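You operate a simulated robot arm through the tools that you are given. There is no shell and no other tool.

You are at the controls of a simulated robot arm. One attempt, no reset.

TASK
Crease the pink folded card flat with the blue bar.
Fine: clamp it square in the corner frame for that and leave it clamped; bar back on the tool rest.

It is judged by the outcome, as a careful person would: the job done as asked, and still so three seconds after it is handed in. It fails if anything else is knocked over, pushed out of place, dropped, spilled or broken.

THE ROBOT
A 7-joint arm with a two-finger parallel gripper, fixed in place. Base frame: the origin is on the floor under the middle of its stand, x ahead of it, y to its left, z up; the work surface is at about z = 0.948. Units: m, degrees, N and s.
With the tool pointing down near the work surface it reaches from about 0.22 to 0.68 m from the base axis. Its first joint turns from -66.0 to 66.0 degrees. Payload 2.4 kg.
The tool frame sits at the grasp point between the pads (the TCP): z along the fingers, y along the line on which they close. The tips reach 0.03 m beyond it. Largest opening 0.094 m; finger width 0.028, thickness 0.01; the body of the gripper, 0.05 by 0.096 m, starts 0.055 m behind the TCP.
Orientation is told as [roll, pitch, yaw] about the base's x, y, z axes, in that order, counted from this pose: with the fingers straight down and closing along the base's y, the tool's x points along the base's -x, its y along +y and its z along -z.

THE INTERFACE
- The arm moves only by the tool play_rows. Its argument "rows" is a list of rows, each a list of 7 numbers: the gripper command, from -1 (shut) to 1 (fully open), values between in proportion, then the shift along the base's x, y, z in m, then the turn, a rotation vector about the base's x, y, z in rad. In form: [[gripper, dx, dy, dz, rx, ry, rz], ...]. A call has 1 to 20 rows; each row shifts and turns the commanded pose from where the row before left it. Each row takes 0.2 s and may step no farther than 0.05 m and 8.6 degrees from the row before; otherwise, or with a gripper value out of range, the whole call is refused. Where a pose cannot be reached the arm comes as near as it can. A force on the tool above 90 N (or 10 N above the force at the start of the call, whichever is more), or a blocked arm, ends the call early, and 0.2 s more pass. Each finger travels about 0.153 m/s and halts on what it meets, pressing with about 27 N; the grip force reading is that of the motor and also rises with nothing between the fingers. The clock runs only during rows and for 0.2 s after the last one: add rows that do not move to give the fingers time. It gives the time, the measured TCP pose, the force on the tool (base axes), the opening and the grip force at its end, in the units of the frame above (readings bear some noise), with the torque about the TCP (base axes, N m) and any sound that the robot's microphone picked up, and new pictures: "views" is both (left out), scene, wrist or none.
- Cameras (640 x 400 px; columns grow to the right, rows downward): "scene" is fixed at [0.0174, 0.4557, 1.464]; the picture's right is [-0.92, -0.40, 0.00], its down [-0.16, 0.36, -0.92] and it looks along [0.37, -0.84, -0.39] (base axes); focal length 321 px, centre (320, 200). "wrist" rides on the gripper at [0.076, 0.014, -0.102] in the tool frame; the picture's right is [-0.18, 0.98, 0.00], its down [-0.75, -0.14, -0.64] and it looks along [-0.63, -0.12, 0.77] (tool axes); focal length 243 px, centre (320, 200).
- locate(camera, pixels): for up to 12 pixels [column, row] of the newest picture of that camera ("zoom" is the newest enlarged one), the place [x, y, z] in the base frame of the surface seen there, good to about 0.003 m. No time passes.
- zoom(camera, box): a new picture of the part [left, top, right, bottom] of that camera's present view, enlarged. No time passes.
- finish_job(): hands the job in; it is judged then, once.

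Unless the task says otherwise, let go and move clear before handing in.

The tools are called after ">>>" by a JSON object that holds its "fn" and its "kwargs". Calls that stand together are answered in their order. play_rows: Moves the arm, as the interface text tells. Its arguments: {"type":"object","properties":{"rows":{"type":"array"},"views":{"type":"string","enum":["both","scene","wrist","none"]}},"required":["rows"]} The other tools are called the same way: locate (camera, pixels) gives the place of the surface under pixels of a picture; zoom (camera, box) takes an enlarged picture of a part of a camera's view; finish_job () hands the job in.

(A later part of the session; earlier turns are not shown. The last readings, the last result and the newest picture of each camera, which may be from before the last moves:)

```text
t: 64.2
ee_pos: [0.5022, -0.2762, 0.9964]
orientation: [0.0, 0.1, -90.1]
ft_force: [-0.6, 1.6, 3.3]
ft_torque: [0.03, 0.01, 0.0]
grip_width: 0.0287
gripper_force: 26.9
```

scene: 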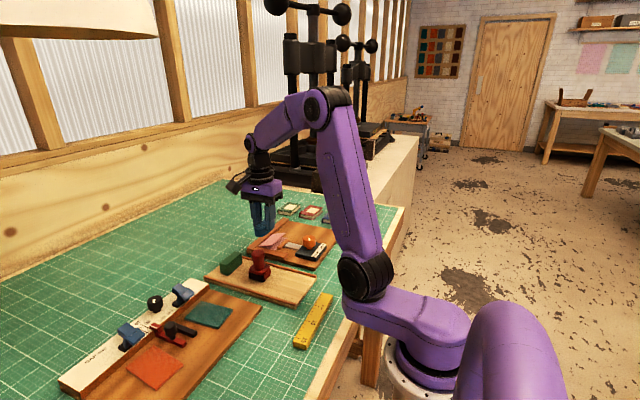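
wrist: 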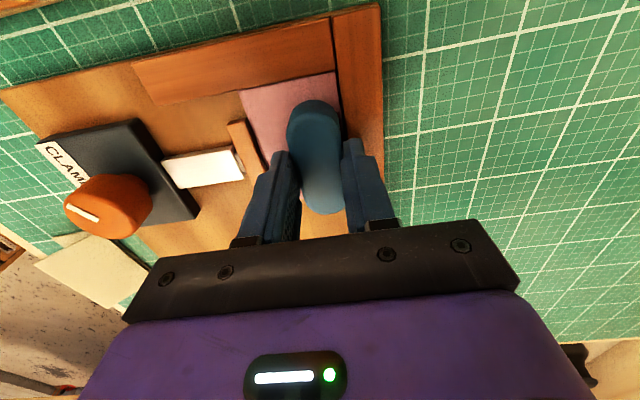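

Firm contact on the card starts at commanded z ≈ 0.995, so the bar has slid about 3 mm up in the grip. Now I'll test the fence level by shifting the bar over the fold and back fence (x ≈ 0.512) and lowering in small steps.

>>> {"fn": "play_rows", "kwargs": {"rows": [[-1, 0, 0, 0.004, 0, 0, 0], [-1, 0.005, 0, 0.003, 0, 0, 0], [-1, 0.0045, 0, 0, 0, 0, 0], [-1, 0, 0, -0.003, 0, 0, 0], [-1, 0, 0, -0.001, 0, 0, 0], [-1, 0, 0, 0, 0, 0, 0]], "views": "none"}}

>>> {"fn": "play_rows", "kwargs": {"rows": [[-1, 0, 0, -0.001, 0, 0, 0], [-1, 0, 0, 0, 0, 0, 0]], "views": "none"}}

>>> {"fn": "play_rows", "kwargs": {"rows": [[-1, 0, 0, -0.0007, 0, 0, 0], [-1, 0, 0, 0, 0, 0, 0]], "views": "both"}}

>>> {"fn": "zoom", "kwargs": {"camera": "scene", "box": [250, 215, 310, 253]}}

```text
t: 65.6
ee_pos: [0.5119, -0.2758, 0.9987]
orientation: [0.0, 0.0, -90.0]
ft_force: [0.2, -0.7, 2.4]
ft_torque: [-0.07, -0.03, 0.01]
grip_width: 0.0288
gripper_force: 26.9
```

```text
t: 66.2
ee_pos: [0.5115, -0.2747, 0.9988]
orientation: [0.1, 0.0, -90.0]
ft_force: [-0.5, 0.9, 12.9]
ft_torque: [0.04, -0.1, -0.02]
grip_width: 0.0286
gripper_force: 27.4
```

```text
t: 66.8
ee_pos: [0.5125, -0.2764, 0.998]
orientation: [0.2, 0.0, -90.0]
ft_force: [-0.6, 1.5, 21.1]
ft_torque: [0.06, -0.17, 0.01]
grip_width: 0.0293
gripper_force: 26.8
```

scene: 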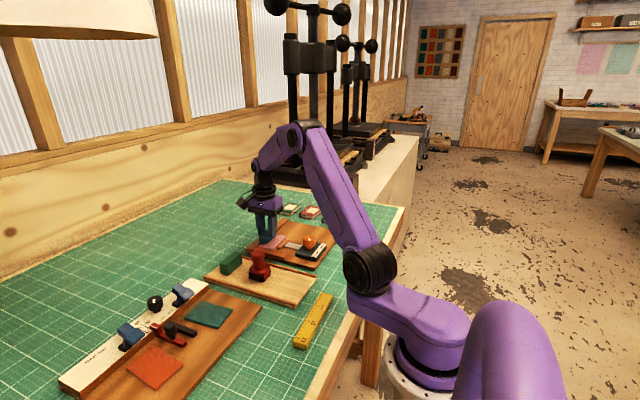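
wrist: 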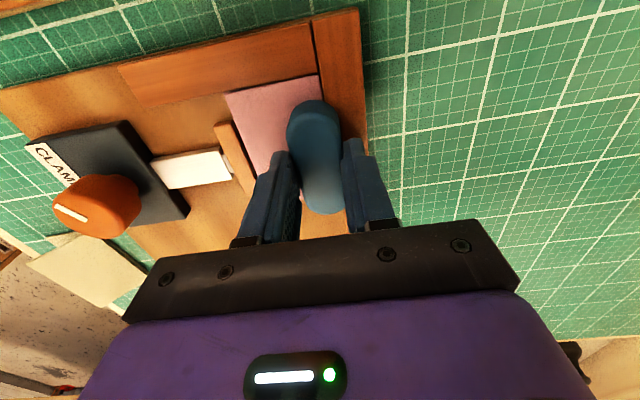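

```text
10.53 times, centred on (280, 234) of scene
```

zoom: 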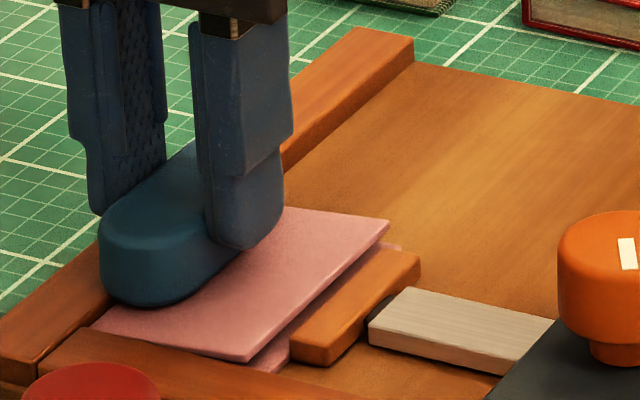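

The fence top is about 3 mm above the flattened card, so the bar must work inside the corner. I'll lift, move to the corner end (x ≈ 0.503, y ≈ −0.264) and press the uncreased end of the fold there.

>>> {"fn": "play_rows", "kwargs": {"rows": [[-1, 0, 0, 0.006, 0, 0, 0], [-1, -0.0045, 0.006, 0.004, 0, 0, 0], [-1, -0.0045, 0.005, 0, 0, 0, 0], [-1, 0, 0, -0.006, 0, 0, 0], [-1, 0, 0, -0.003, 0, 0, 0], [-1, 0, 0, -0.002, 0, 0, 0], [-1, 0, 0, -0.001, 0, 0, 0], [-1, 0, 0, 0, 0, 0, 0]], "views": "both"}}

>>> {"fn": "zoom", "kwargs": {"camera": "wrist", "box": [260, 70, 400, 160]}}

>>> {"fn": "zoom", "kwargs": {"camera": "scene", "box": [250, 220, 300, 252]}}

```text
t: 68.6
ee_pos: [0.5022, -0.2651, 0.9954]
orientation: [0.1, -0.1, -90.0]
ft_force: [-1.9, 1.3, 8.3]
ft_torque: [0.03, 0.07, 0.0]
grip_width: 0.029
gripper_force: 26.9
```

scene: 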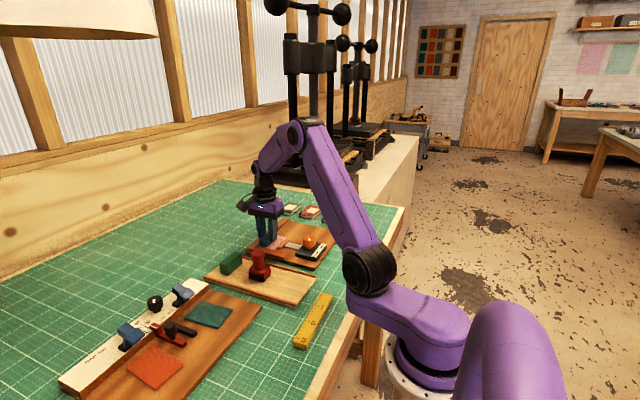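
wrist: 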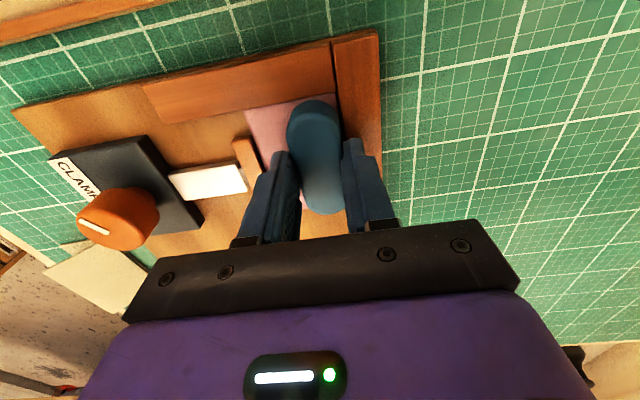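

```text
4.44 times, centred on (330, 115) of wrist
```

zoom: 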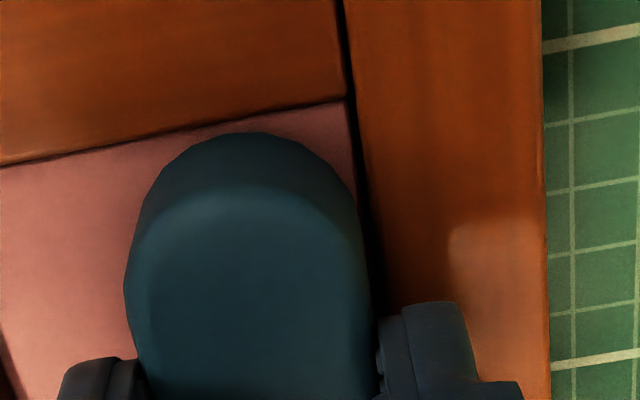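

```text
12.50 times, centred on (275, 236) of scene
```

zoom: 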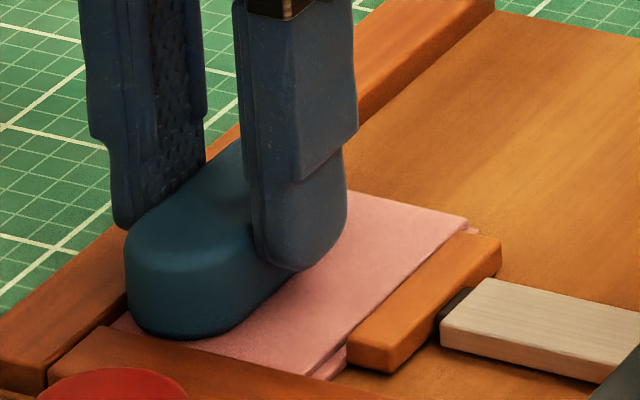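

The bar sits in the corner with 8 N, and about 3–4 mm of room remains to the side fence. I'll slide 2 mm more toward +y and press more firmly.

>>> {"fn": "play_rows", "kwargs": {"rows": [[-1, 0, 0.001, 0, 0, 0, 0], [-1, 0, 0.001, 0, 0, 0, 0], [-1, 0, 0, -0.0006, 0, 0, 0], [-1, 0, 0, -0.0006, 0, 0, 0], [-1, 0, 0, 0, 0, 0, 0]], "views": "none"}}

>>> {"fn": "play_rows", "kwargs": {"rows": [[-1, 0, 0, -0.0005, 0, 0, 0], [-1, 0, 0, 0, 0, 0, 0], [-1, 0, 0, 0, 0, 0, 0]], "views": "none"}}

```text
t: 69.8
ee_pos: [0.5028, -0.2642, 0.9952]
orientation: [0.2, -0.1, -90.0]
ft_force: [2.6, -9.6, 18.7]
ft_torque: [-0.28, -0.18, -0.03]
grip_width: 0.0289
gripper_force: 27.6
```

```text
t: 70.6
ee_pos: [0.502, -0.2635, 0.995]
orientation: [0.2, 0.0, -90.0]
ft_force: [4.8, -10.0, 18.1]
ft_torque: [-0.31, -0.21, -0.05]
grip_width: 0.0291
gripper_force: 27.1
```

The bar now bears on the side fence too (−10 N in y) with 18 N down. I'll lift and check whether the strip has extended.

>>> {"fn": "play_rows", "kwargs": {"rows": [[-1, 0, -0.001, 0.006, 0, 0, 0], [-1, 0, 0, 0.009, 0, 0, 0], [-1, 0, 0, 0.01, 0, 0, 0], [-1, 0, 0, 0.03, 0, 0, 0], [-1, 0, -0.03, 0, 0, 0, 0], [-1, 0, 0, 0, 0, 0, 0]], "views": "both"}}

>>> {"fn": "zoom", "kwargs": {"camera": "wrist", "box": [240, 20, 400, 120]}}

>>> {"fn": "zoom", "kwargs": {"camera": "scene", "box": [250, 220, 300, 252]}}

```text
t: 72.0
ee_pos: [0.5027, -0.2934, 1.0481]
orientation: [0.0, 0.1, -89.9]
ft_force: [-1.2, 0.1, 0.2]
ft_torque: [-0.03, -0.02, -0.01]
grip_width: 0.0289
gripper_force: 27.1
```

scene: 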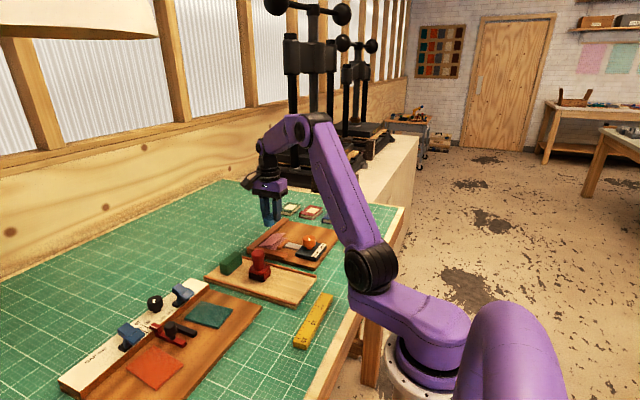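
wrist: 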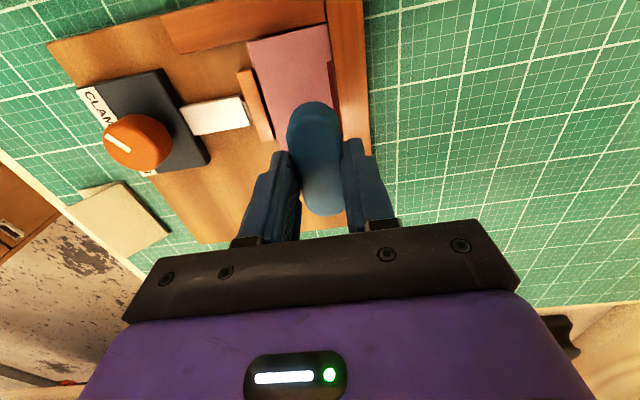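

```text
4.00 times, centred on (320, 70) of wrist
```

zoom: 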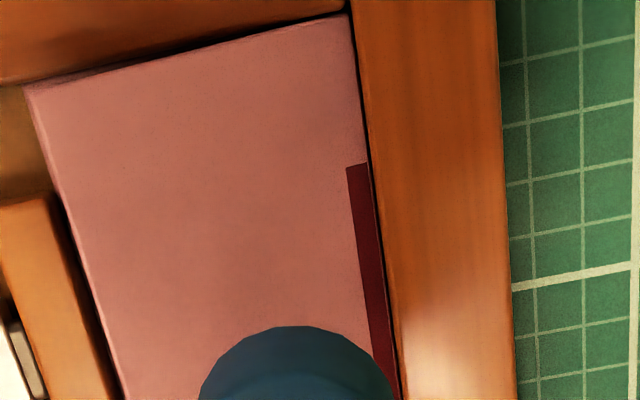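

```text
12.50 times, centred on (275, 236) of scene
```

zoom: 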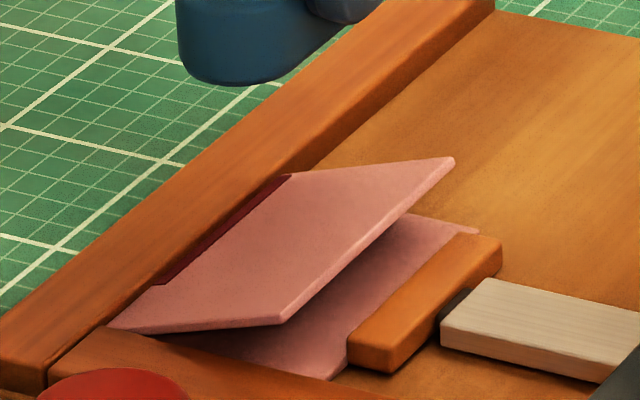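

The strip did not change after the static corner press and still covers about 75%. I'll make another full stroke, but the bar has slid up in the grip, so I'll first set it on the bare part of the board and re-grip it higher.

>>> {"fn": "play_rows", "kwargs": {"rows": [[-1, -0.021, -0.0255, 0, 0, 0, 0], [-1, -0.021, -0.0255, 0, 0, 0, 0], [-1, -0.021, -0.0255, 0, 0, 0, 0], [-1, 0, 0, -0.03, 0, 0, 0], [-1, 0, 0, -0.02, 0, 0, 0], [-1, 0, 0, -0.004, 0, 0, 0], [-1, 0, 0, 0, 0, 0, 0]], "views": "both"}}

>>> {"fn": "zoom", "kwargs": {"camera": "scene", "box": [250, 200, 340, 256]}}

```text
t: 73.6
ee_pos: [0.4392, -0.3704, 0.9959]
orientation: [0.0, 0.0, -90.0]
ft_force: [0.5, -0.1, -0.6]
ft_torque: [0.02, 0.01, 0.02]
grip_width: 0.0292
gripper_force: 27.9
```

scene: 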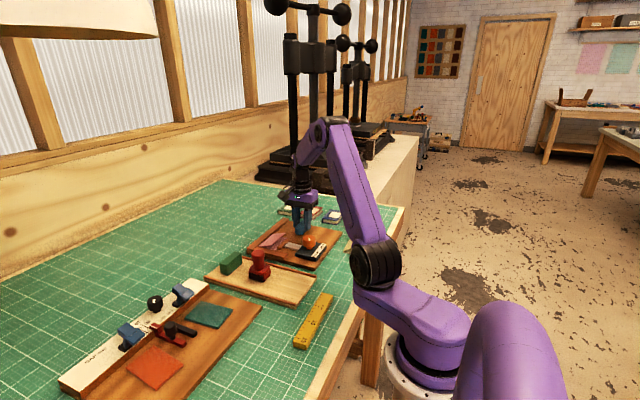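
wrist: 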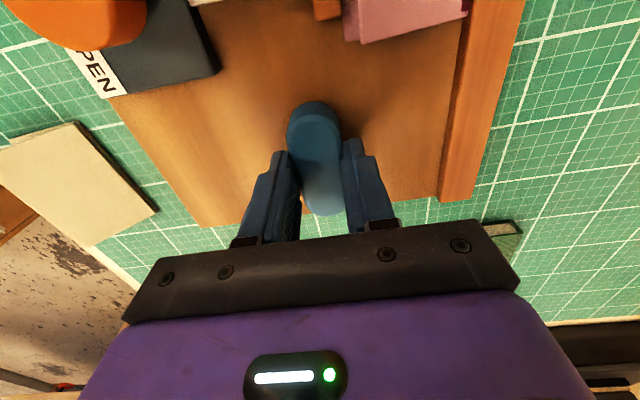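

```text
7.11 times, centred on (295, 228) of scene
```

zoom: 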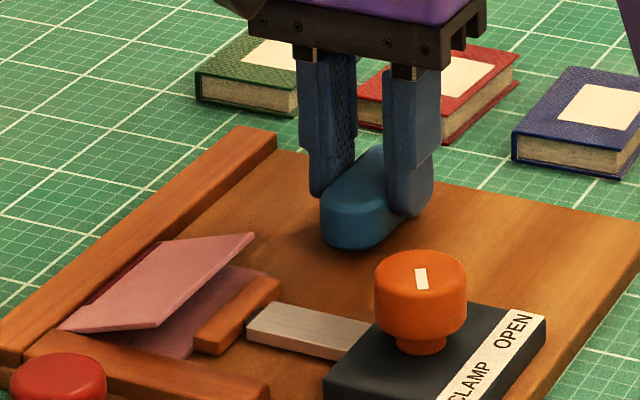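

The bar hovers over the bare board, clear of the jaw, and inside the board's edge. I'll lower it to contact in small steps.

>>> {"fn": "play_rows", "kwargs": {"rows": [[-1, 0, 0, -0.002, 0, 0, 0], [-1, 0, 0, -0.002, 0, 0, 0], [-1, 0, 0, 0, 0, 0, 0]], "views": "none"}}

>>> {"fn": "play_rows", "kwargs": {"rows": [[-1, 0, 0, -0.001, 0, 0, 0], [-1, 0, 0, 0, 0, 0, 0]], "views": "none"}}

>>> {"fn": "play_rows", "kwargs": {"rows": [[-1, 0, 0, -0.001, 0, 0, 0], [-1, 0, 0, 0, 0, 0, 0]], "views": "none"}}

```text
t: 74.4
ee_pos: [0.4391, -0.3704, 0.9903]
orientation: [0.1, 0.0, -89.9]
ft_force: [-0.2, 0.1, -0.2]
ft_torque: [0.0, 0.01, 0.01]
grip_width: 0.0287
gripper_force: 27.0
```

```text
t: 75.0
ee_pos: [0.4386, -0.3702, 0.99]
orientation: [0.0, 0.0, -89.9]
ft_force: [-0.3, 0.7, -1.1]
ft_torque: [-0.01, -0.01, 0.01]
grip_width: 0.0288
gripper_force: 26.7
```

```text
t: 75.6
ee_pos: [0.4397, -0.3701, 0.988]
orientation: [-0.1, 0.0, -90.1]
ft_force: [-0.7, -0.2, 2.6]
ft_torque: [0.09, 0.04, 0.01]
grip_width: 0.0287
gripper_force: 27.1
```

The bar touches the board at commanded z ≈ 0.9875 (2.6 N). I'll open slightly, rise 4.5 mm and grip again.

>>> {"fn": "play_rows", "kwargs": {"rows": [[-0.3, 0, 0, 0.0003, 0, 0, 0], [-0.1, 0, 0, 0, 0, 0, 0], [-0.1, 0, 0, 0.0022, 0, 0, 0], [-0.1, 0, 0, 0.002, 0, 0, 0], [-0.5, 0, 0, 0, 0, 0, 0], [-1, 0, 0, 0, 0, 0, 0], [-1, 0, 0, 0, 0, 0, 0], [-1, 0, 0, 0, 0, 0, 0]], "views": "both"}}

>>> {"fn": "zoom", "kwargs": {"camera": "scene", "box": [260, 200, 330, 244]}}

```text
t: 77.4
ee_pos: [0.4388, -0.3695, 0.9934]
orientation: [0.0, 0.0, -90.1]
ft_force: [0.2, -0.2, -0.3]
ft_torque: [0.02, -0.03, 0.0]
grip_width: 0.0292
gripper_force: 27.2
```

scene: 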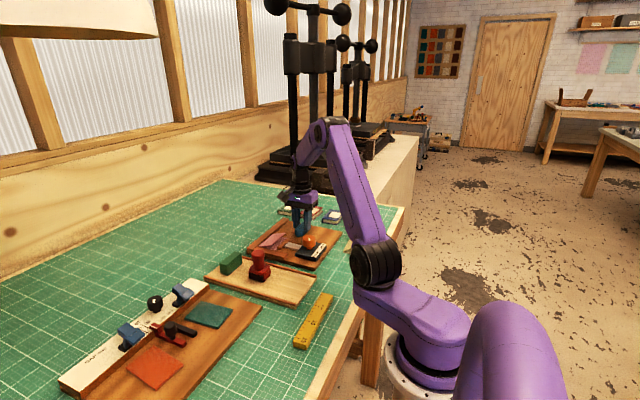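
wrist: 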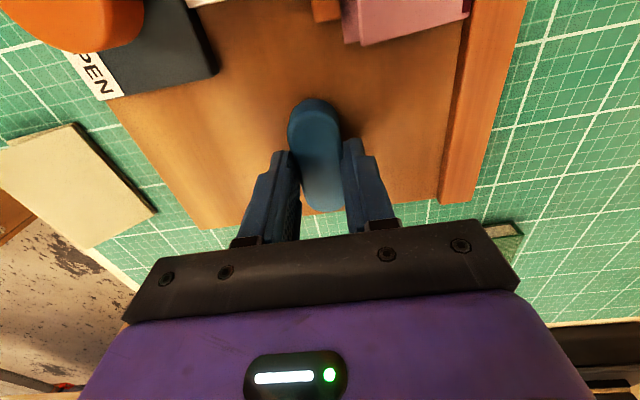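

```text
9.09 times, centred on (295, 222) of scene
```

zoom: 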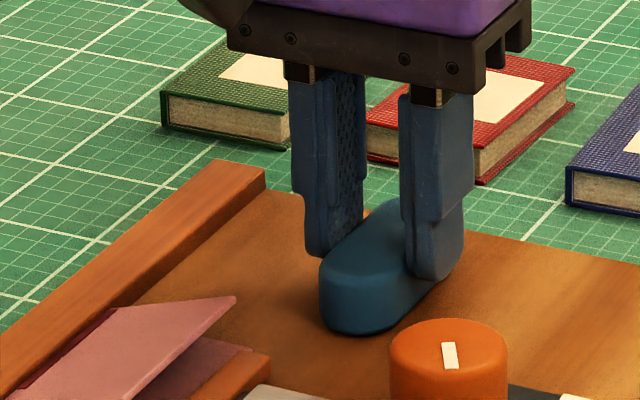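

The bar is gripped again with about 10 mm below the tips. I'll go back over the fold's −y end and press down for another full stroke.

>>> {"fn": "play_rows", "kwargs": {"rows": [[-1, 0, 0, 0.02, 0, 0, 0], [-1, 0, 0, 0.03, 0, 0, 0], [-1, 0.021, 0.022, 0, 0, 0, 0], [-1, 0.021, 0.022, 0, 0, 0, 0], [-1, 0.021, 0.0225, 0, 0, 0, 0], [-1, 0, 0, -0.025, 0, 0, 0], [-1, 0, 0, -0.01, 0, 0, 0], [-1, 0, 0, -0.006, 0, 0, 0], [-1, 0, 0, -0.004, 0, 0, 0], [-1, 0, 0, 0, 0, 0, 0]], "views": "both"}}

>>> {"fn": "zoom", "kwargs": {"camera": "scene", "box": [250, 215, 310, 253]}}

>>> {"fn": "zoom", "kwargs": {"camera": "wrist", "box": [240, 0, 420, 120]}}

```text
t: 79.6
ee_pos: [0.5023, -0.3034, 0.9996]
orientation: [0.1, -0.1, -89.9]
ft_force: [-1.2, 0.8, 10.7]
ft_torque: [0.17, 0.04, 0.02]
grip_width: 0.0287
gripper_force: 27.3
```

scene: 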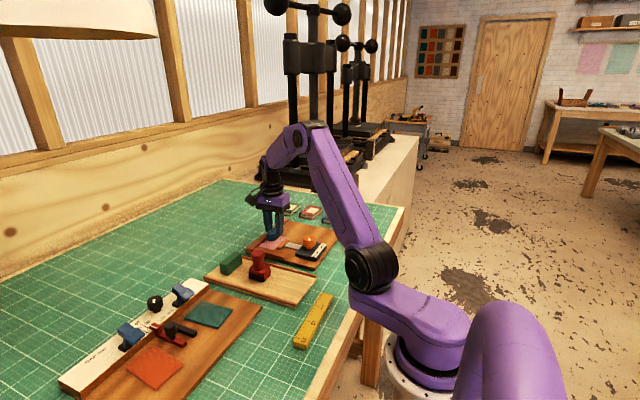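
wrist: 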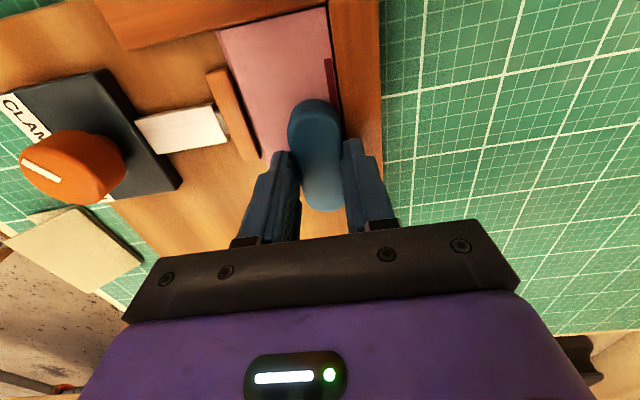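

```text
10.53 times, centred on (280, 234) of scene
```

zoom: 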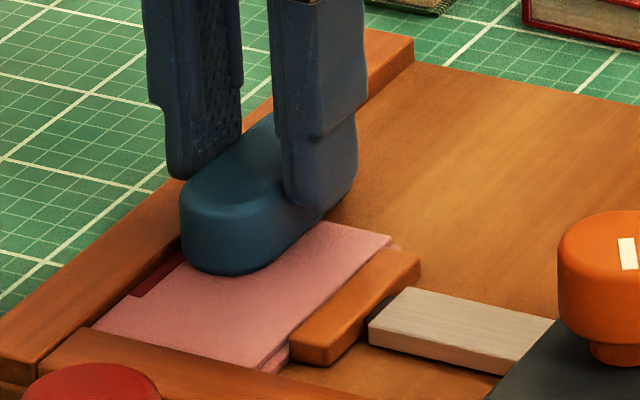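

```text
3.33 times, centred on (330, 60) of wrist
```

zoom: 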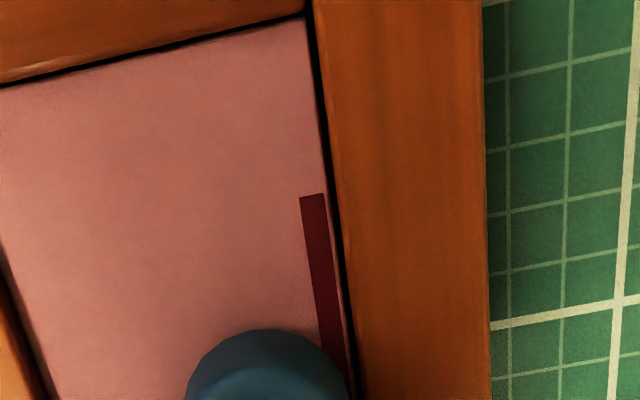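

The flap lies flat under 10.7 N and the strip's end is visible at (313,197) in the zoom. I'll press a little more and stroke toward +y in two parts, reading the force in between.

>>> {"fn": "play_rows", "kwargs": {"rows": [[-1, 0, 0, -0.0005, 0, 0, 0], [-1, 0, 0.003, 0, 0, 0, 0], [-1, 0, 0.003, 0, 0, 0, 0], [-1, 0, 0.003, 0, 0, 0, 0], [-1, 0, 0.003, 0, 0, 0, 0], [-1, 0, 0.003, 0, 0, 0, 0], [-1, 0, 0.003, 0, 0, 0, 0]], "views": "none"}}

>>> {"fn": "play_rows", "kwargs": {"rows": [[-1, 0, 0.003, 0, 0, 0, 0], [-1, 0, 0.003, 0, 0, 0, 0], [-1, 0, 0.003, 0, 0, 0, 0], [-1, 0, 0.003, 0, 0, 0, 0], [-1, 0, 0.003, 0, 0, 0, 0], [-1, 0, 0.003, 0, 0, 0, 0], [-1, 0, 0.002, 0, 0, 0, 0]], "views": "both"}}

>>> {"fn": "zoom", "kwargs": {"camera": "scene", "box": [250, 215, 310, 253]}}

>>> {"fn": "zoom", "kwargs": {"camera": "wrist", "box": [260, 70, 400, 160]}}

```text
t: 81.2
ee_pos: [0.5013, -0.2869, 0.999]
orientation: [0.1, -0.1, -90.1]
ft_force: [-0.9, -6.9, 19.8]
ft_torque: [-0.25, -0.08, -0.07]
grip_width: 0.029
gripper_force: 27.7
```

```text
t: 82.8
ee_pos: [0.5029, -0.2648, 0.9962]
orientation: [0.1, 0.0, -90.0]
ft_force: [1.6, -5.4, 17.1]
ft_torque: [-0.3, -0.13, -0.02]
grip_width: 0.0286
gripper_force: 26.8
```

scene: 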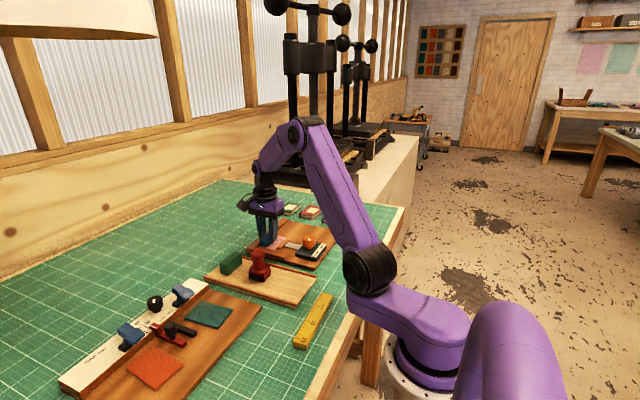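
wrist: 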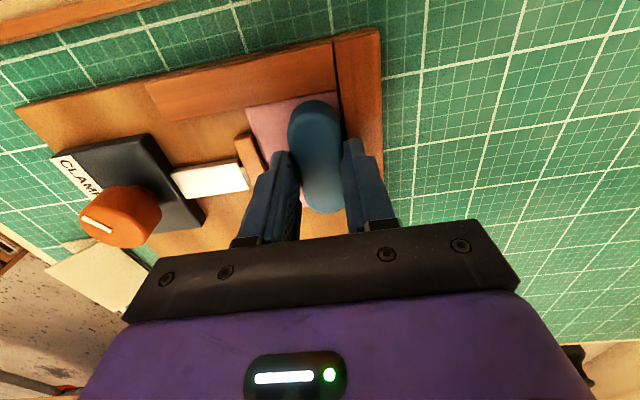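

```text
10.53 times, centred on (280, 234) of scene
```

zoom: 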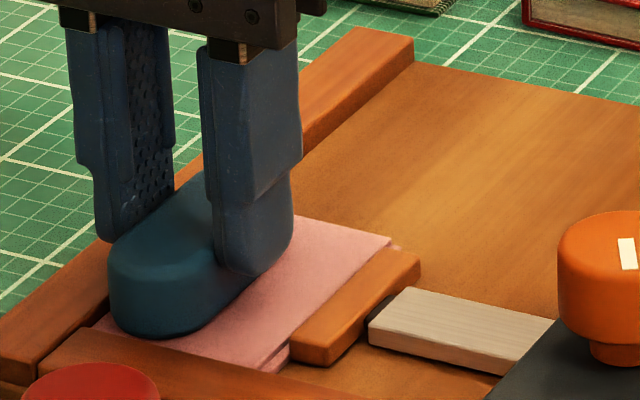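

```text
4.44 times, centred on (330, 115) of wrist
```

zoom: 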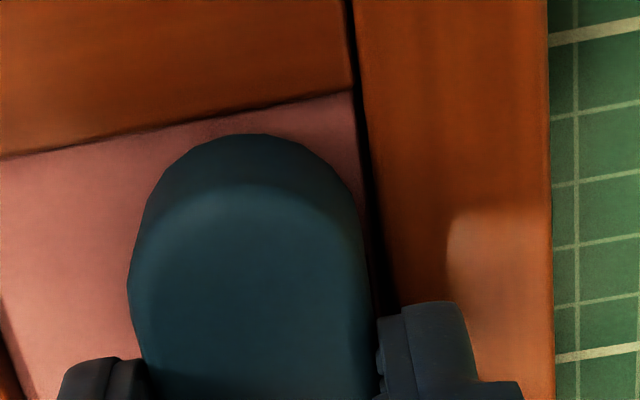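

The stroke ended with 17 N on the fold near the side fence. I'll lift and look at the strip and the flap.

>>> {"fn": "play_rows", "kwargs": {"rows": [[-1, 0, -0.001, 0.006, 0, 0, 0], [-1, 0, 0, 0.009, 0, 0, 0], [-1, 0, 0, 0.01, 0, 0, 0], [-1, 0, 0, 0.03, 0, 0, 0], [-1, 0, -0.03, 0, 0, 0, 0], [-1, 0, 0, 0, 0, 0, 0]], "views": "both"}}

>>> {"fn": "zoom", "kwargs": {"camera": "wrist", "box": [240, 20, 400, 120]}}

>>> {"fn": "zoom", "kwargs": {"camera": "scene", "box": [250, 220, 300, 252]}}

```text
t: 84.2
ee_pos: [0.5022, -0.2975, 1.0522]
orientation: [0.0, -0.1, -89.9]
ft_force: [-0.6, -0.8, -0.4]
ft_torque: [0.02, -0.01, -0.02]
grip_width: 0.029
gripper_force: 27.2
```

scene: 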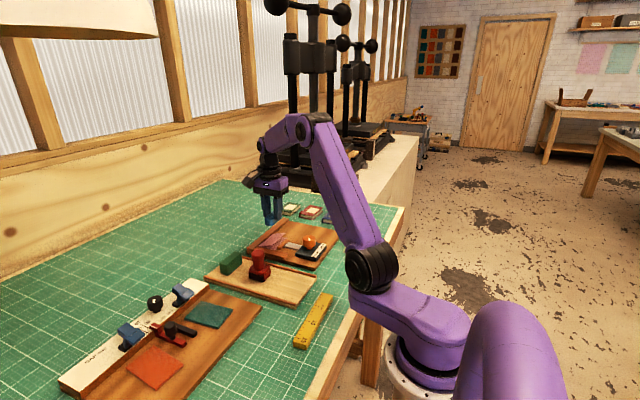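
wrist: 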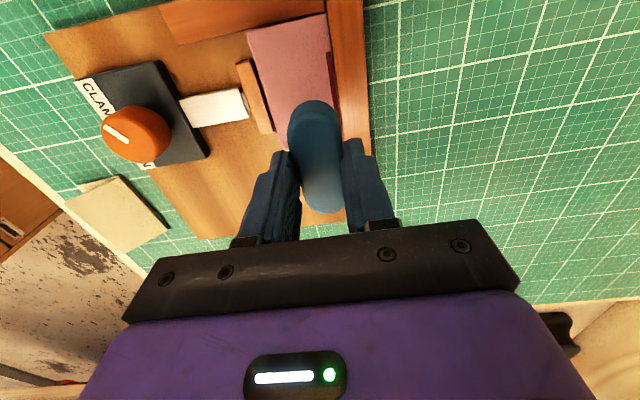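

```text
4.00 times, centred on (320, 70) of wrist
```

zoom: 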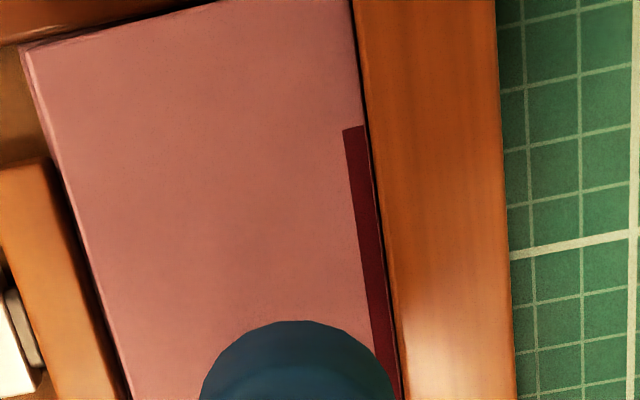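

```text
12.50 times, centred on (275, 236) of scene
```

zoom: 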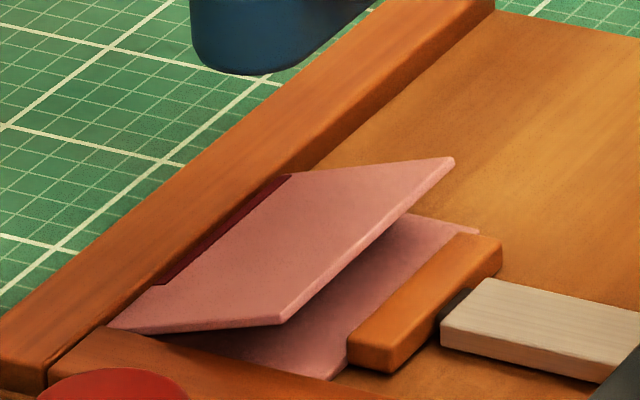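

The strip is unchanged at about 75%, so the force near the side fence may have been too low, since the bar keeps slipping at around 20 N. I'll press straight down at the corner end without touching the side fence, in steps, to see how much force the grip can give.

>>> {"fn": "play_rows", "kwargs": {"rows": [[-1, 0, 0.016, 0, 0, 0, 0], [-1, 0, 0.0155, 0, 0, 0, 0], [-1, 0, 0, -0.03, 0, 0, 0], [-1, 0, 0, -0.015, 0, 0, 0], [-1, 0, 0, -0.007, 0, 0, 0], [-1, 0, 0, -0.002, 0, 0, 0], [-1, 0, 0, 0, 0, 0, 0]], "views": "none"}}

>>> {"fn": "play_rows", "kwargs": {"rows": [[-1, 0, 0, -0.001, 0, 0, 0], [-1, 0, 0, 0, 0, 0, 0]], "views": "none"}}

>>> {"fn": "play_rows", "kwargs": {"rows": [[-1, 0, 0, -0.001, 0, 0, 0], [-1, 0, 0, 0, 0, 0, 0]], "views": "none"}}

>>> {"fn": "play_rows", "kwargs": {"rows": [[-1, 0, 0, -0.001, 0, 0, 0], [-1, 0, 0, 0, 0, 0, 0]], "views": "none"}}

```text
t: 85.8
ee_pos: [0.5031, -0.2644, 0.9982]
orientation: [-0.1, 0.0, -90.0]
ft_force: [-1.6, 0.2, 3.2]
ft_torque: [0.04, 0.03, 0.0]
grip_width: 0.0289
gripper_force: 26.9
```

```text
t: 86.4
ee_pos: [0.5023, -0.2639, 0.997]
orientation: [0.1, -0.1, -89.8]
ft_force: [1.1, 1.7, 6.2]
ft_torque: [0.09, -0.06, 0.0]
grip_width: 0.0289
gripper_force: 27.1
```

```text
t: 87.0
ee_pos: [0.5024, -0.2653, 0.9981]
orientation: [0.1, -0.1, -90.0]
ft_force: [3.1, 0.8, 11.3]
ft_torque: [0.07, -0.14, -0.02]
grip_width: 0.0287
gripper_force: 27.8
```

```text
t: 87.6
ee_pos: [0.5028, -0.2652, 0.9962]
orientation: [0.1, -0.1, -90.0]
ft_force: [0.0, 3.0, 22.1]
ft_torque: [0.1, -0.14, -0.03]
grip_width: 0.0294
gripper_force: 26.8
```

The force is now 22 N without slipping. I'll press a bit further and hold.

>>> {"fn": "play_rows", "kwargs": {"rows": [[-1, 0, 0, -0.0006, 0, 0, 0], [-1, 0, 0, 0, 0, 0, 0]], "views": "none"}}

>>> {"fn": "play_rows", "kwargs": {"rows": [[-1, 0, 0, -0.0006, 0, 0, 0], [-1, 0, 0, 0, 0, 0, 0]], "views": "none"}}

>>> {"fn": "play_rows", "kwargs": {"rows": [[-1, 0, 0, -0.0006, 0, 0, 0], [-1, 0, 0, 0, 0, 0, 0], [-1, 0, 0, 0, 0, 0, 0]], "views": "none"}}

```text
t: 88.2
ee_pos: [0.5025, -0.2657, 0.996]
orientation: [0.1, -0.1, -90.0]
ft_force: [2.6, 1.5, 20.7]
ft_torque: [0.03, -0.14, 0.01]
grip_width: 0.0292
gripper_force: 27.0
```

```text
t: 88.8
ee_pos: [0.5009, -0.2658, 0.9963]
orientation: [0.1, -0.2, -90.0]
ft_force: [2.7, -2.6, 21.1]
ft_torque: [-0.09, -0.23, -0.05]
grip_width: 0.0288
gripper_force: 27.0
```

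```text
t: 89.6
ee_pos: [0.5023, -0.2647, 0.9939]
orientation: [0.1, 0.0, -90.0]
ft_force: [0.3, -3.1, 20.2]
ft_torque: [-0.1, -0.11, -0.04]
grip_width: 0.029
gripper_force: 27.0
```

The grip slips at about 21 N, so that is its limit. I'll lift and check whether this press extended the crease.

>>> {"fn": "play_rows", "kwargs": {"rows": [[-1, 0, 0, 0.006, 0, 0, 0], [-1, 0, 0, 0.009, 0, 0, 0], [-1, 0, 0, 0.01, 0, 0, 0], [-1, 0, 0, 0.03, 0, 0, 0], [-1, 0, -0.03, 0, 0, 0, 0], [-1, 0, 0, 0, 0, 0, 0]], "views": "wrist"}}

>>> {"fn": "zoom", "kwargs": {"camera": "wrist", "box": [240, 20, 400, 120]}}

>>> {"fn": "zoom", "kwargs": {"camera": "scene", "box": [254, 230, 279, 248]}}

```text
t: 91.0
ee_pos: [0.5027, -0.2959, 1.0483]
orientation: [0.0, 0.0, -90.0]
ft_force: [0.4, -0.7, -0.2]
ft_torque: [0.0, 0.01, 0.01]
grip_width: 0.0289
gripper_force: 27.1
```

wrist: 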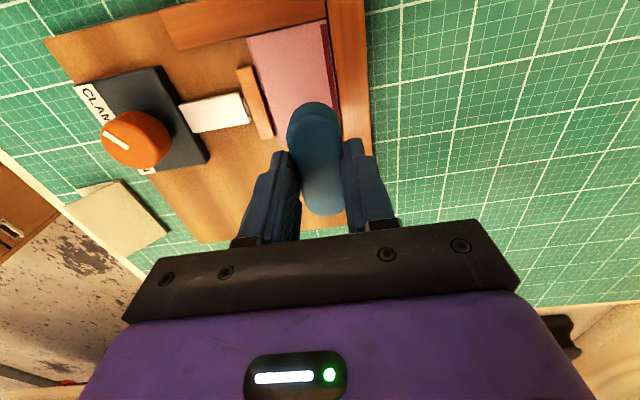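

```text
4.00 times, centred on (320, 70) of wrist
```

zoom: 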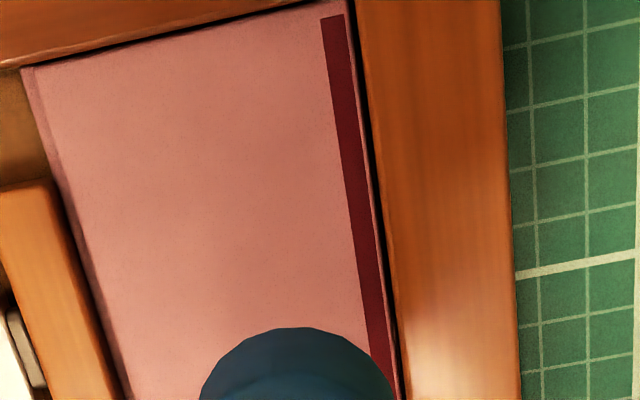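

```text
16.00 times, centred on (266, 239) of scene
```

zoom: 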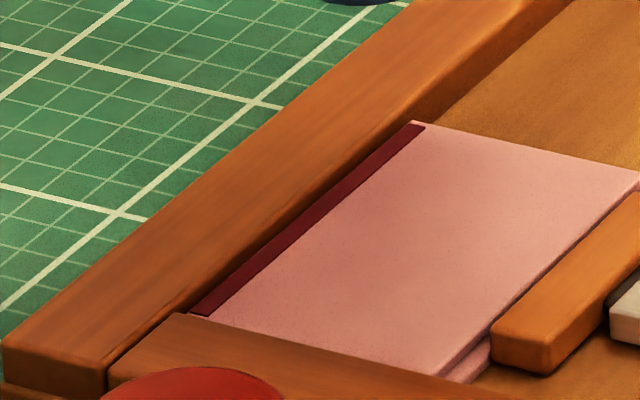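

The dark strip now runs the whole fold and the flap lies flat on its own, so the crease is complete. I'll carry the bar back above its original place on the tool rest.

>>> {"fn": "play_rows", "kwargs": {"rows": [[-1, 0, 0, 0.045, 0, 0, 0], [-1, -0.0312, 0.0362, 0, 0, 0, 0], [-1, -0.0312, 0.0362, 0, 0, 0, 0], [-1, -0.0312, 0.0362, 0, 0, 0, 0], [-1, -0.0312, 0.0362, 0, 0, 0, 0], [-1, -0.0312, 0.0362, 0, 0, 0, 0], [-1, 0, 0, -0.04, 0, 0, 0], [-1, 0, 0, -0.03, 0, 0, 0], [-1, 0, 0, -0.015, 0, 0, 0], [-1, 0, 0, 0, 0, 0, 0]], "views": "both"}}

>>> {"fn": "zoom", "kwargs": {"camera": "scene", "box": [240, 235, 330, 300]}}

```text
t: 93.2
ee_pos: [0.3488, -0.1153, 1.0091]
orientation: [-0.1, 0.0, -89.9]
ft_force: [-0.4, 0.6, 0.3]
ft_torque: [0.0, 0.0, 0.0]
grip_width: 0.0291
gripper_force: 27.4
```

scene: 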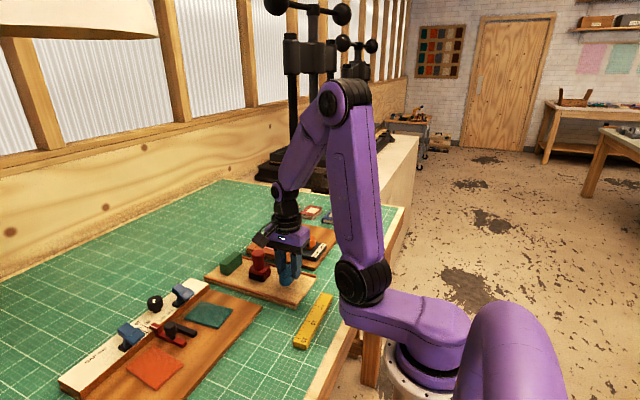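
wrist: 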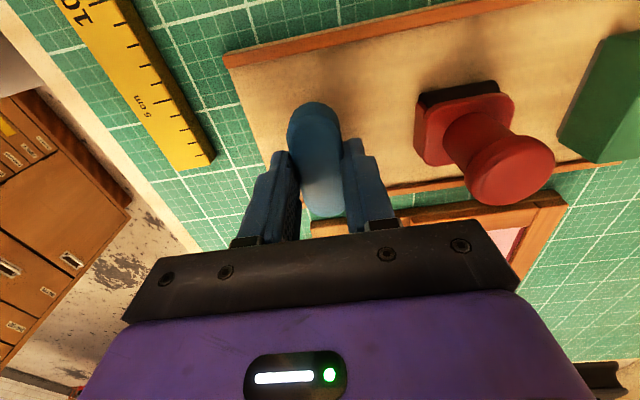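

```text
6.15 times, centred on (285, 268) of scene
```

zoom: 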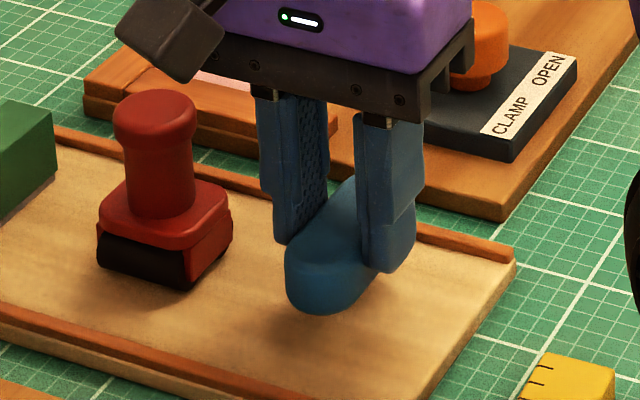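

The bar is over its original spot on the rest, between the lips and clear of the stamp. I'll shift 2 mm toward +y for lip clearance and lower it to contact.

>>> {"fn": "play_rows", "kwargs": {"rows": [[-1, 0, 0.002, 0, 0, 0, 0], [-1, 0, 0, -0.008, 0, 0, 0], [-1, 0, 0, -0.005, 0, 0, 0], [-1, 0, 0, -0.002, 0, 0, 0], [-1, 0, 0, 0, 0, 0, 0]], "views": "both"}}

>>> {"fn": "zoom", "kwargs": {"camera": "scene", "box": [240, 235, 330, 300]}}

>>> {"fn": "play_rows", "kwargs": {"rows": [[-1, 0, 0, -0.0015, 0, 0, 0], [-1, 0, 0, 0, 0, 0, 0]], "views": "none"}}

>>> {"fn": "play_rows", "kwargs": {"rows": [[-1, 0, 0, -0.001, 0, 0, 0], [-1, 0, 0, 0, 0, 0, 0]], "views": "none"}}

```text
t: 94.4
ee_pos: [0.347, -0.1122, 0.9951]
orientation: [0.0, -0.1, -90.0]
ft_force: [0.0, 0.4, -0.5]
ft_torque: [-0.01, 0.0, 0.02]
grip_width: 0.0289
gripper_force: 27.4
```

scene: 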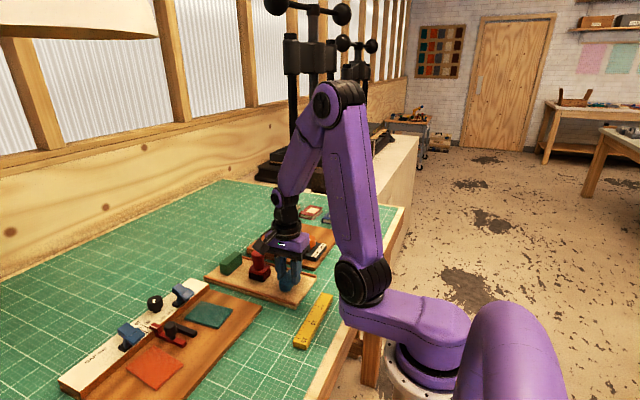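
wrist: 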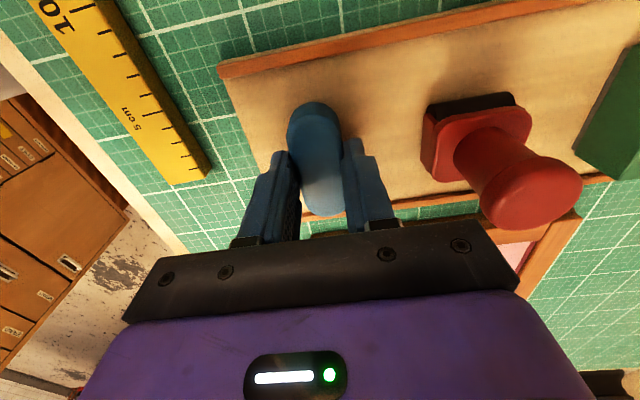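

```text
6.15 times, centred on (285, 268) of scene
```

zoom: 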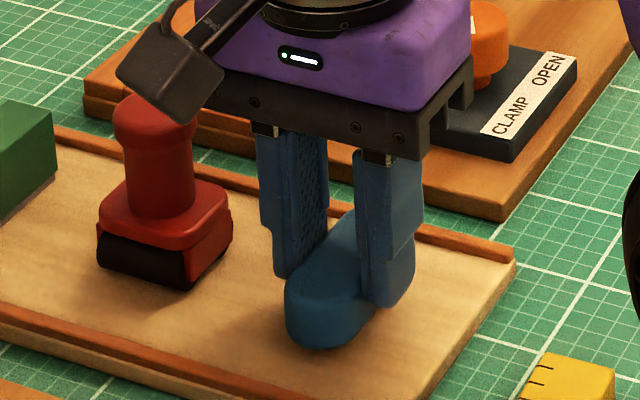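

```text
t: 95.0
ee_pos: [0.347, -0.111, 0.9937]
orientation: [0.0, 0.0, -89.9]
ft_force: [-0.4, 0.1, 0.0]
ft_torque: [0.0, 0.01, 0.02]
grip_width: 0.0289
gripper_force: 27.0
```

```text
t: 95.6
ee_pos: [0.3467, -0.1124, 0.9899]
orientation: [0.0, 0.0, -90.1]
ft_force: [0.3, 0.0, -1.0]
ft_torque: [-0.01, -0.02, 0.01]
grip_width: 0.0288
gripper_force: 27.3
```

There is no contact yet at commanded z 0.990. I'll keep stepping down.

>>> {"fn": "play_rows", "kwargs": {"rows": [[-1, 0, 0, -0.001, 0, 0, 0], [-1, 0, 0, 0, 0, 0, 0]], "views": "none"}}

>>> {"fn": "play_rows", "kwargs": {"rows": [[-1, 0, 0, -0.001, 0, 0, 0], [-1, 0, 0, 0, 0, 0, 0]], "views": "none"}}

>>> {"fn": "play_rows", "kwargs": {"rows": [[-1, 0, 0, -0.0007, 0, 0, 0], [-1, 0, 0, 0, 0, 0, 0]], "views": "none"}}

```text
t: 96.2
ee_pos: [0.3469, -0.1117, 0.9892]
orientation: [0.1, 0.1, -90.0]
ft_force: [-0.4, 0.1, 0.2]
ft_torque: [0.02, 0.04, 0.0]
grip_width: 0.0291
gripper_force: 26.5
```

```text
t: 96.8
ee_pos: [0.3477, -0.1129, 0.9901]
orientation: [-0.1, 0.0, -90.0]
ft_force: [-0.4, 0.0, -0.6]
ft_torque: [-0.04, -0.02, 0.01]
grip_width: 0.029
gripper_force: 27.1
```

```text
t: 97.4
ee_pos: [0.3462, -0.1123, 0.9885]
orientation: [0.0, 0.0, -90.1]
ft_force: [0.5, 0.5, -1.0]
ft_torque: [0.0, 0.03, 0.03]
grip_width: 0.029
gripper_force: 26.9
```

Still no contact at commanded z 0.9875, so I'll continue in small steps.

>>> {"fn": "play_rows", "kwargs": {"rows": [[-1, 0, 0, -0.0008, 0, 0, 0], [-1, 0, 0, 0, 0, 0, 0]], "views": "none"}}

>>> {"fn": "play_rows", "kwargs": {"rows": [[-1, 0, 0, -0.0008, 0, 0, 0], [-1, 0, 0, 0, 0, 0, 0]], "views": "both"}}

>>> {"fn": "zoom", "kwargs": {"camera": "scene", "box": [255, 255, 325, 300]}}

```text
t: 98.0
ee_pos: [0.3466, -0.112, 0.9865]
orientation: [-0.1, 0.1, -90.0]
ft_force: [-0.7, 1.4, -0.8]
ft_torque: [0.0, -0.02, 0.01]
grip_width: 0.0291
gripper_force: 27.2
```

```text
t: 98.6
ee_pos: [0.3461, -0.1121, 0.9869]
orientation: [0.0, 0.1, -90.0]
ft_force: [0.2, -1.1, 4.5]
ft_torque: [0.09, 0.04, 0.0]
grip_width: 0.0292
gripper_force: 27.1
```

scene: 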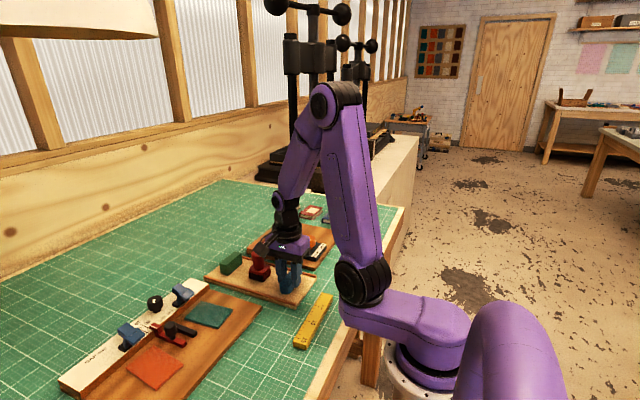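
wrist: 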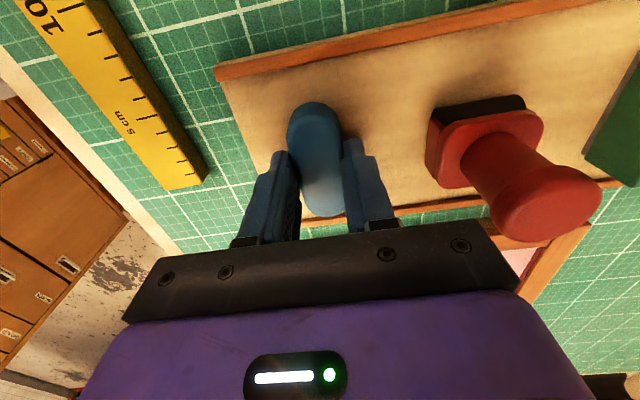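

```text
8.89 times, centred on (290, 278) of scene
```

zoom: 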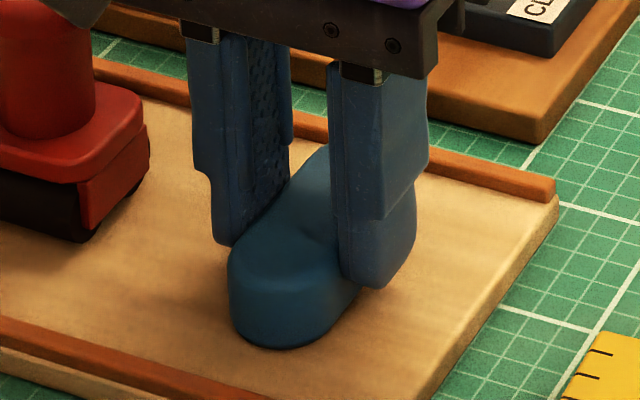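

The bar rests on the tool rest (4.5 N contact). I'll open the fingers partly and rise straight up.

>>> {"fn": "play_rows", "kwargs": {"rows": [[-0.3, 0, 0, 0.0004, 0, 0, 0], [0, 0, 0, 0, 0, 0, 0], [0.2, 0, 0, 0, 0, 0, 0], [0.2, 0, 0, 0.01, 0, 0, 0], [0.2, 0, 0, 0.03, 0, 0, 0], [0.2, 0, 0, 0.045, 0, 0, 0], [0.2, 0, 0, 0.045, 0, 0, 0], [0.2, 0, 0, 0, 0, 0, 0]], "views": "both"}}

>>> {"fn": "zoom", "kwargs": {"camera": "scene", "box": [220, 215, 340, 300]}}

>>> {"fn": "zoom", "kwargs": {"camera": "scene", "box": [250, 220, 330, 270]}}

```text
t: 100.4
ee_pos: [0.3458, -0.1132, 1.1143]
orientation: [0.1, 0.0, -90.0]
ft_force: [0.1, -0.4, -0.1]
ft_torque: [0.01, 0.02, 0.0]
grip_width: 0.0564
gripper_force: 0.0
```

scene: 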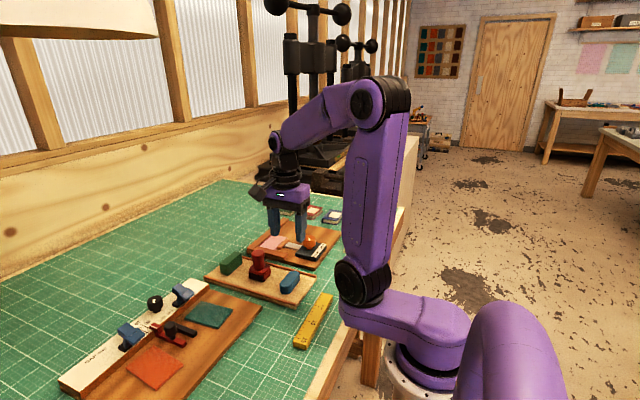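
wrist: 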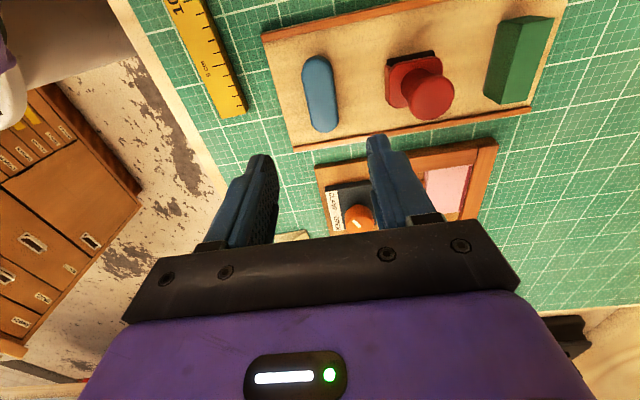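

```text
4.71 times, centred on (280, 258) of scene
```

zoom: 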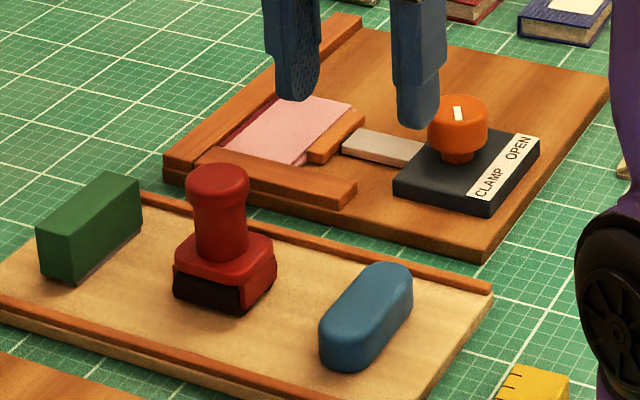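

```text
8.00 times, centred on (290, 245) of scene
```

zoom: 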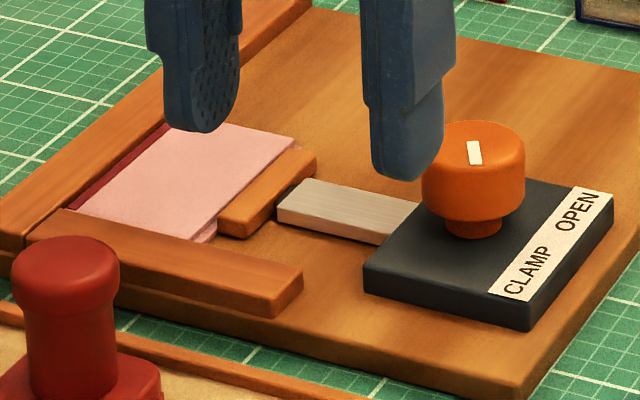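

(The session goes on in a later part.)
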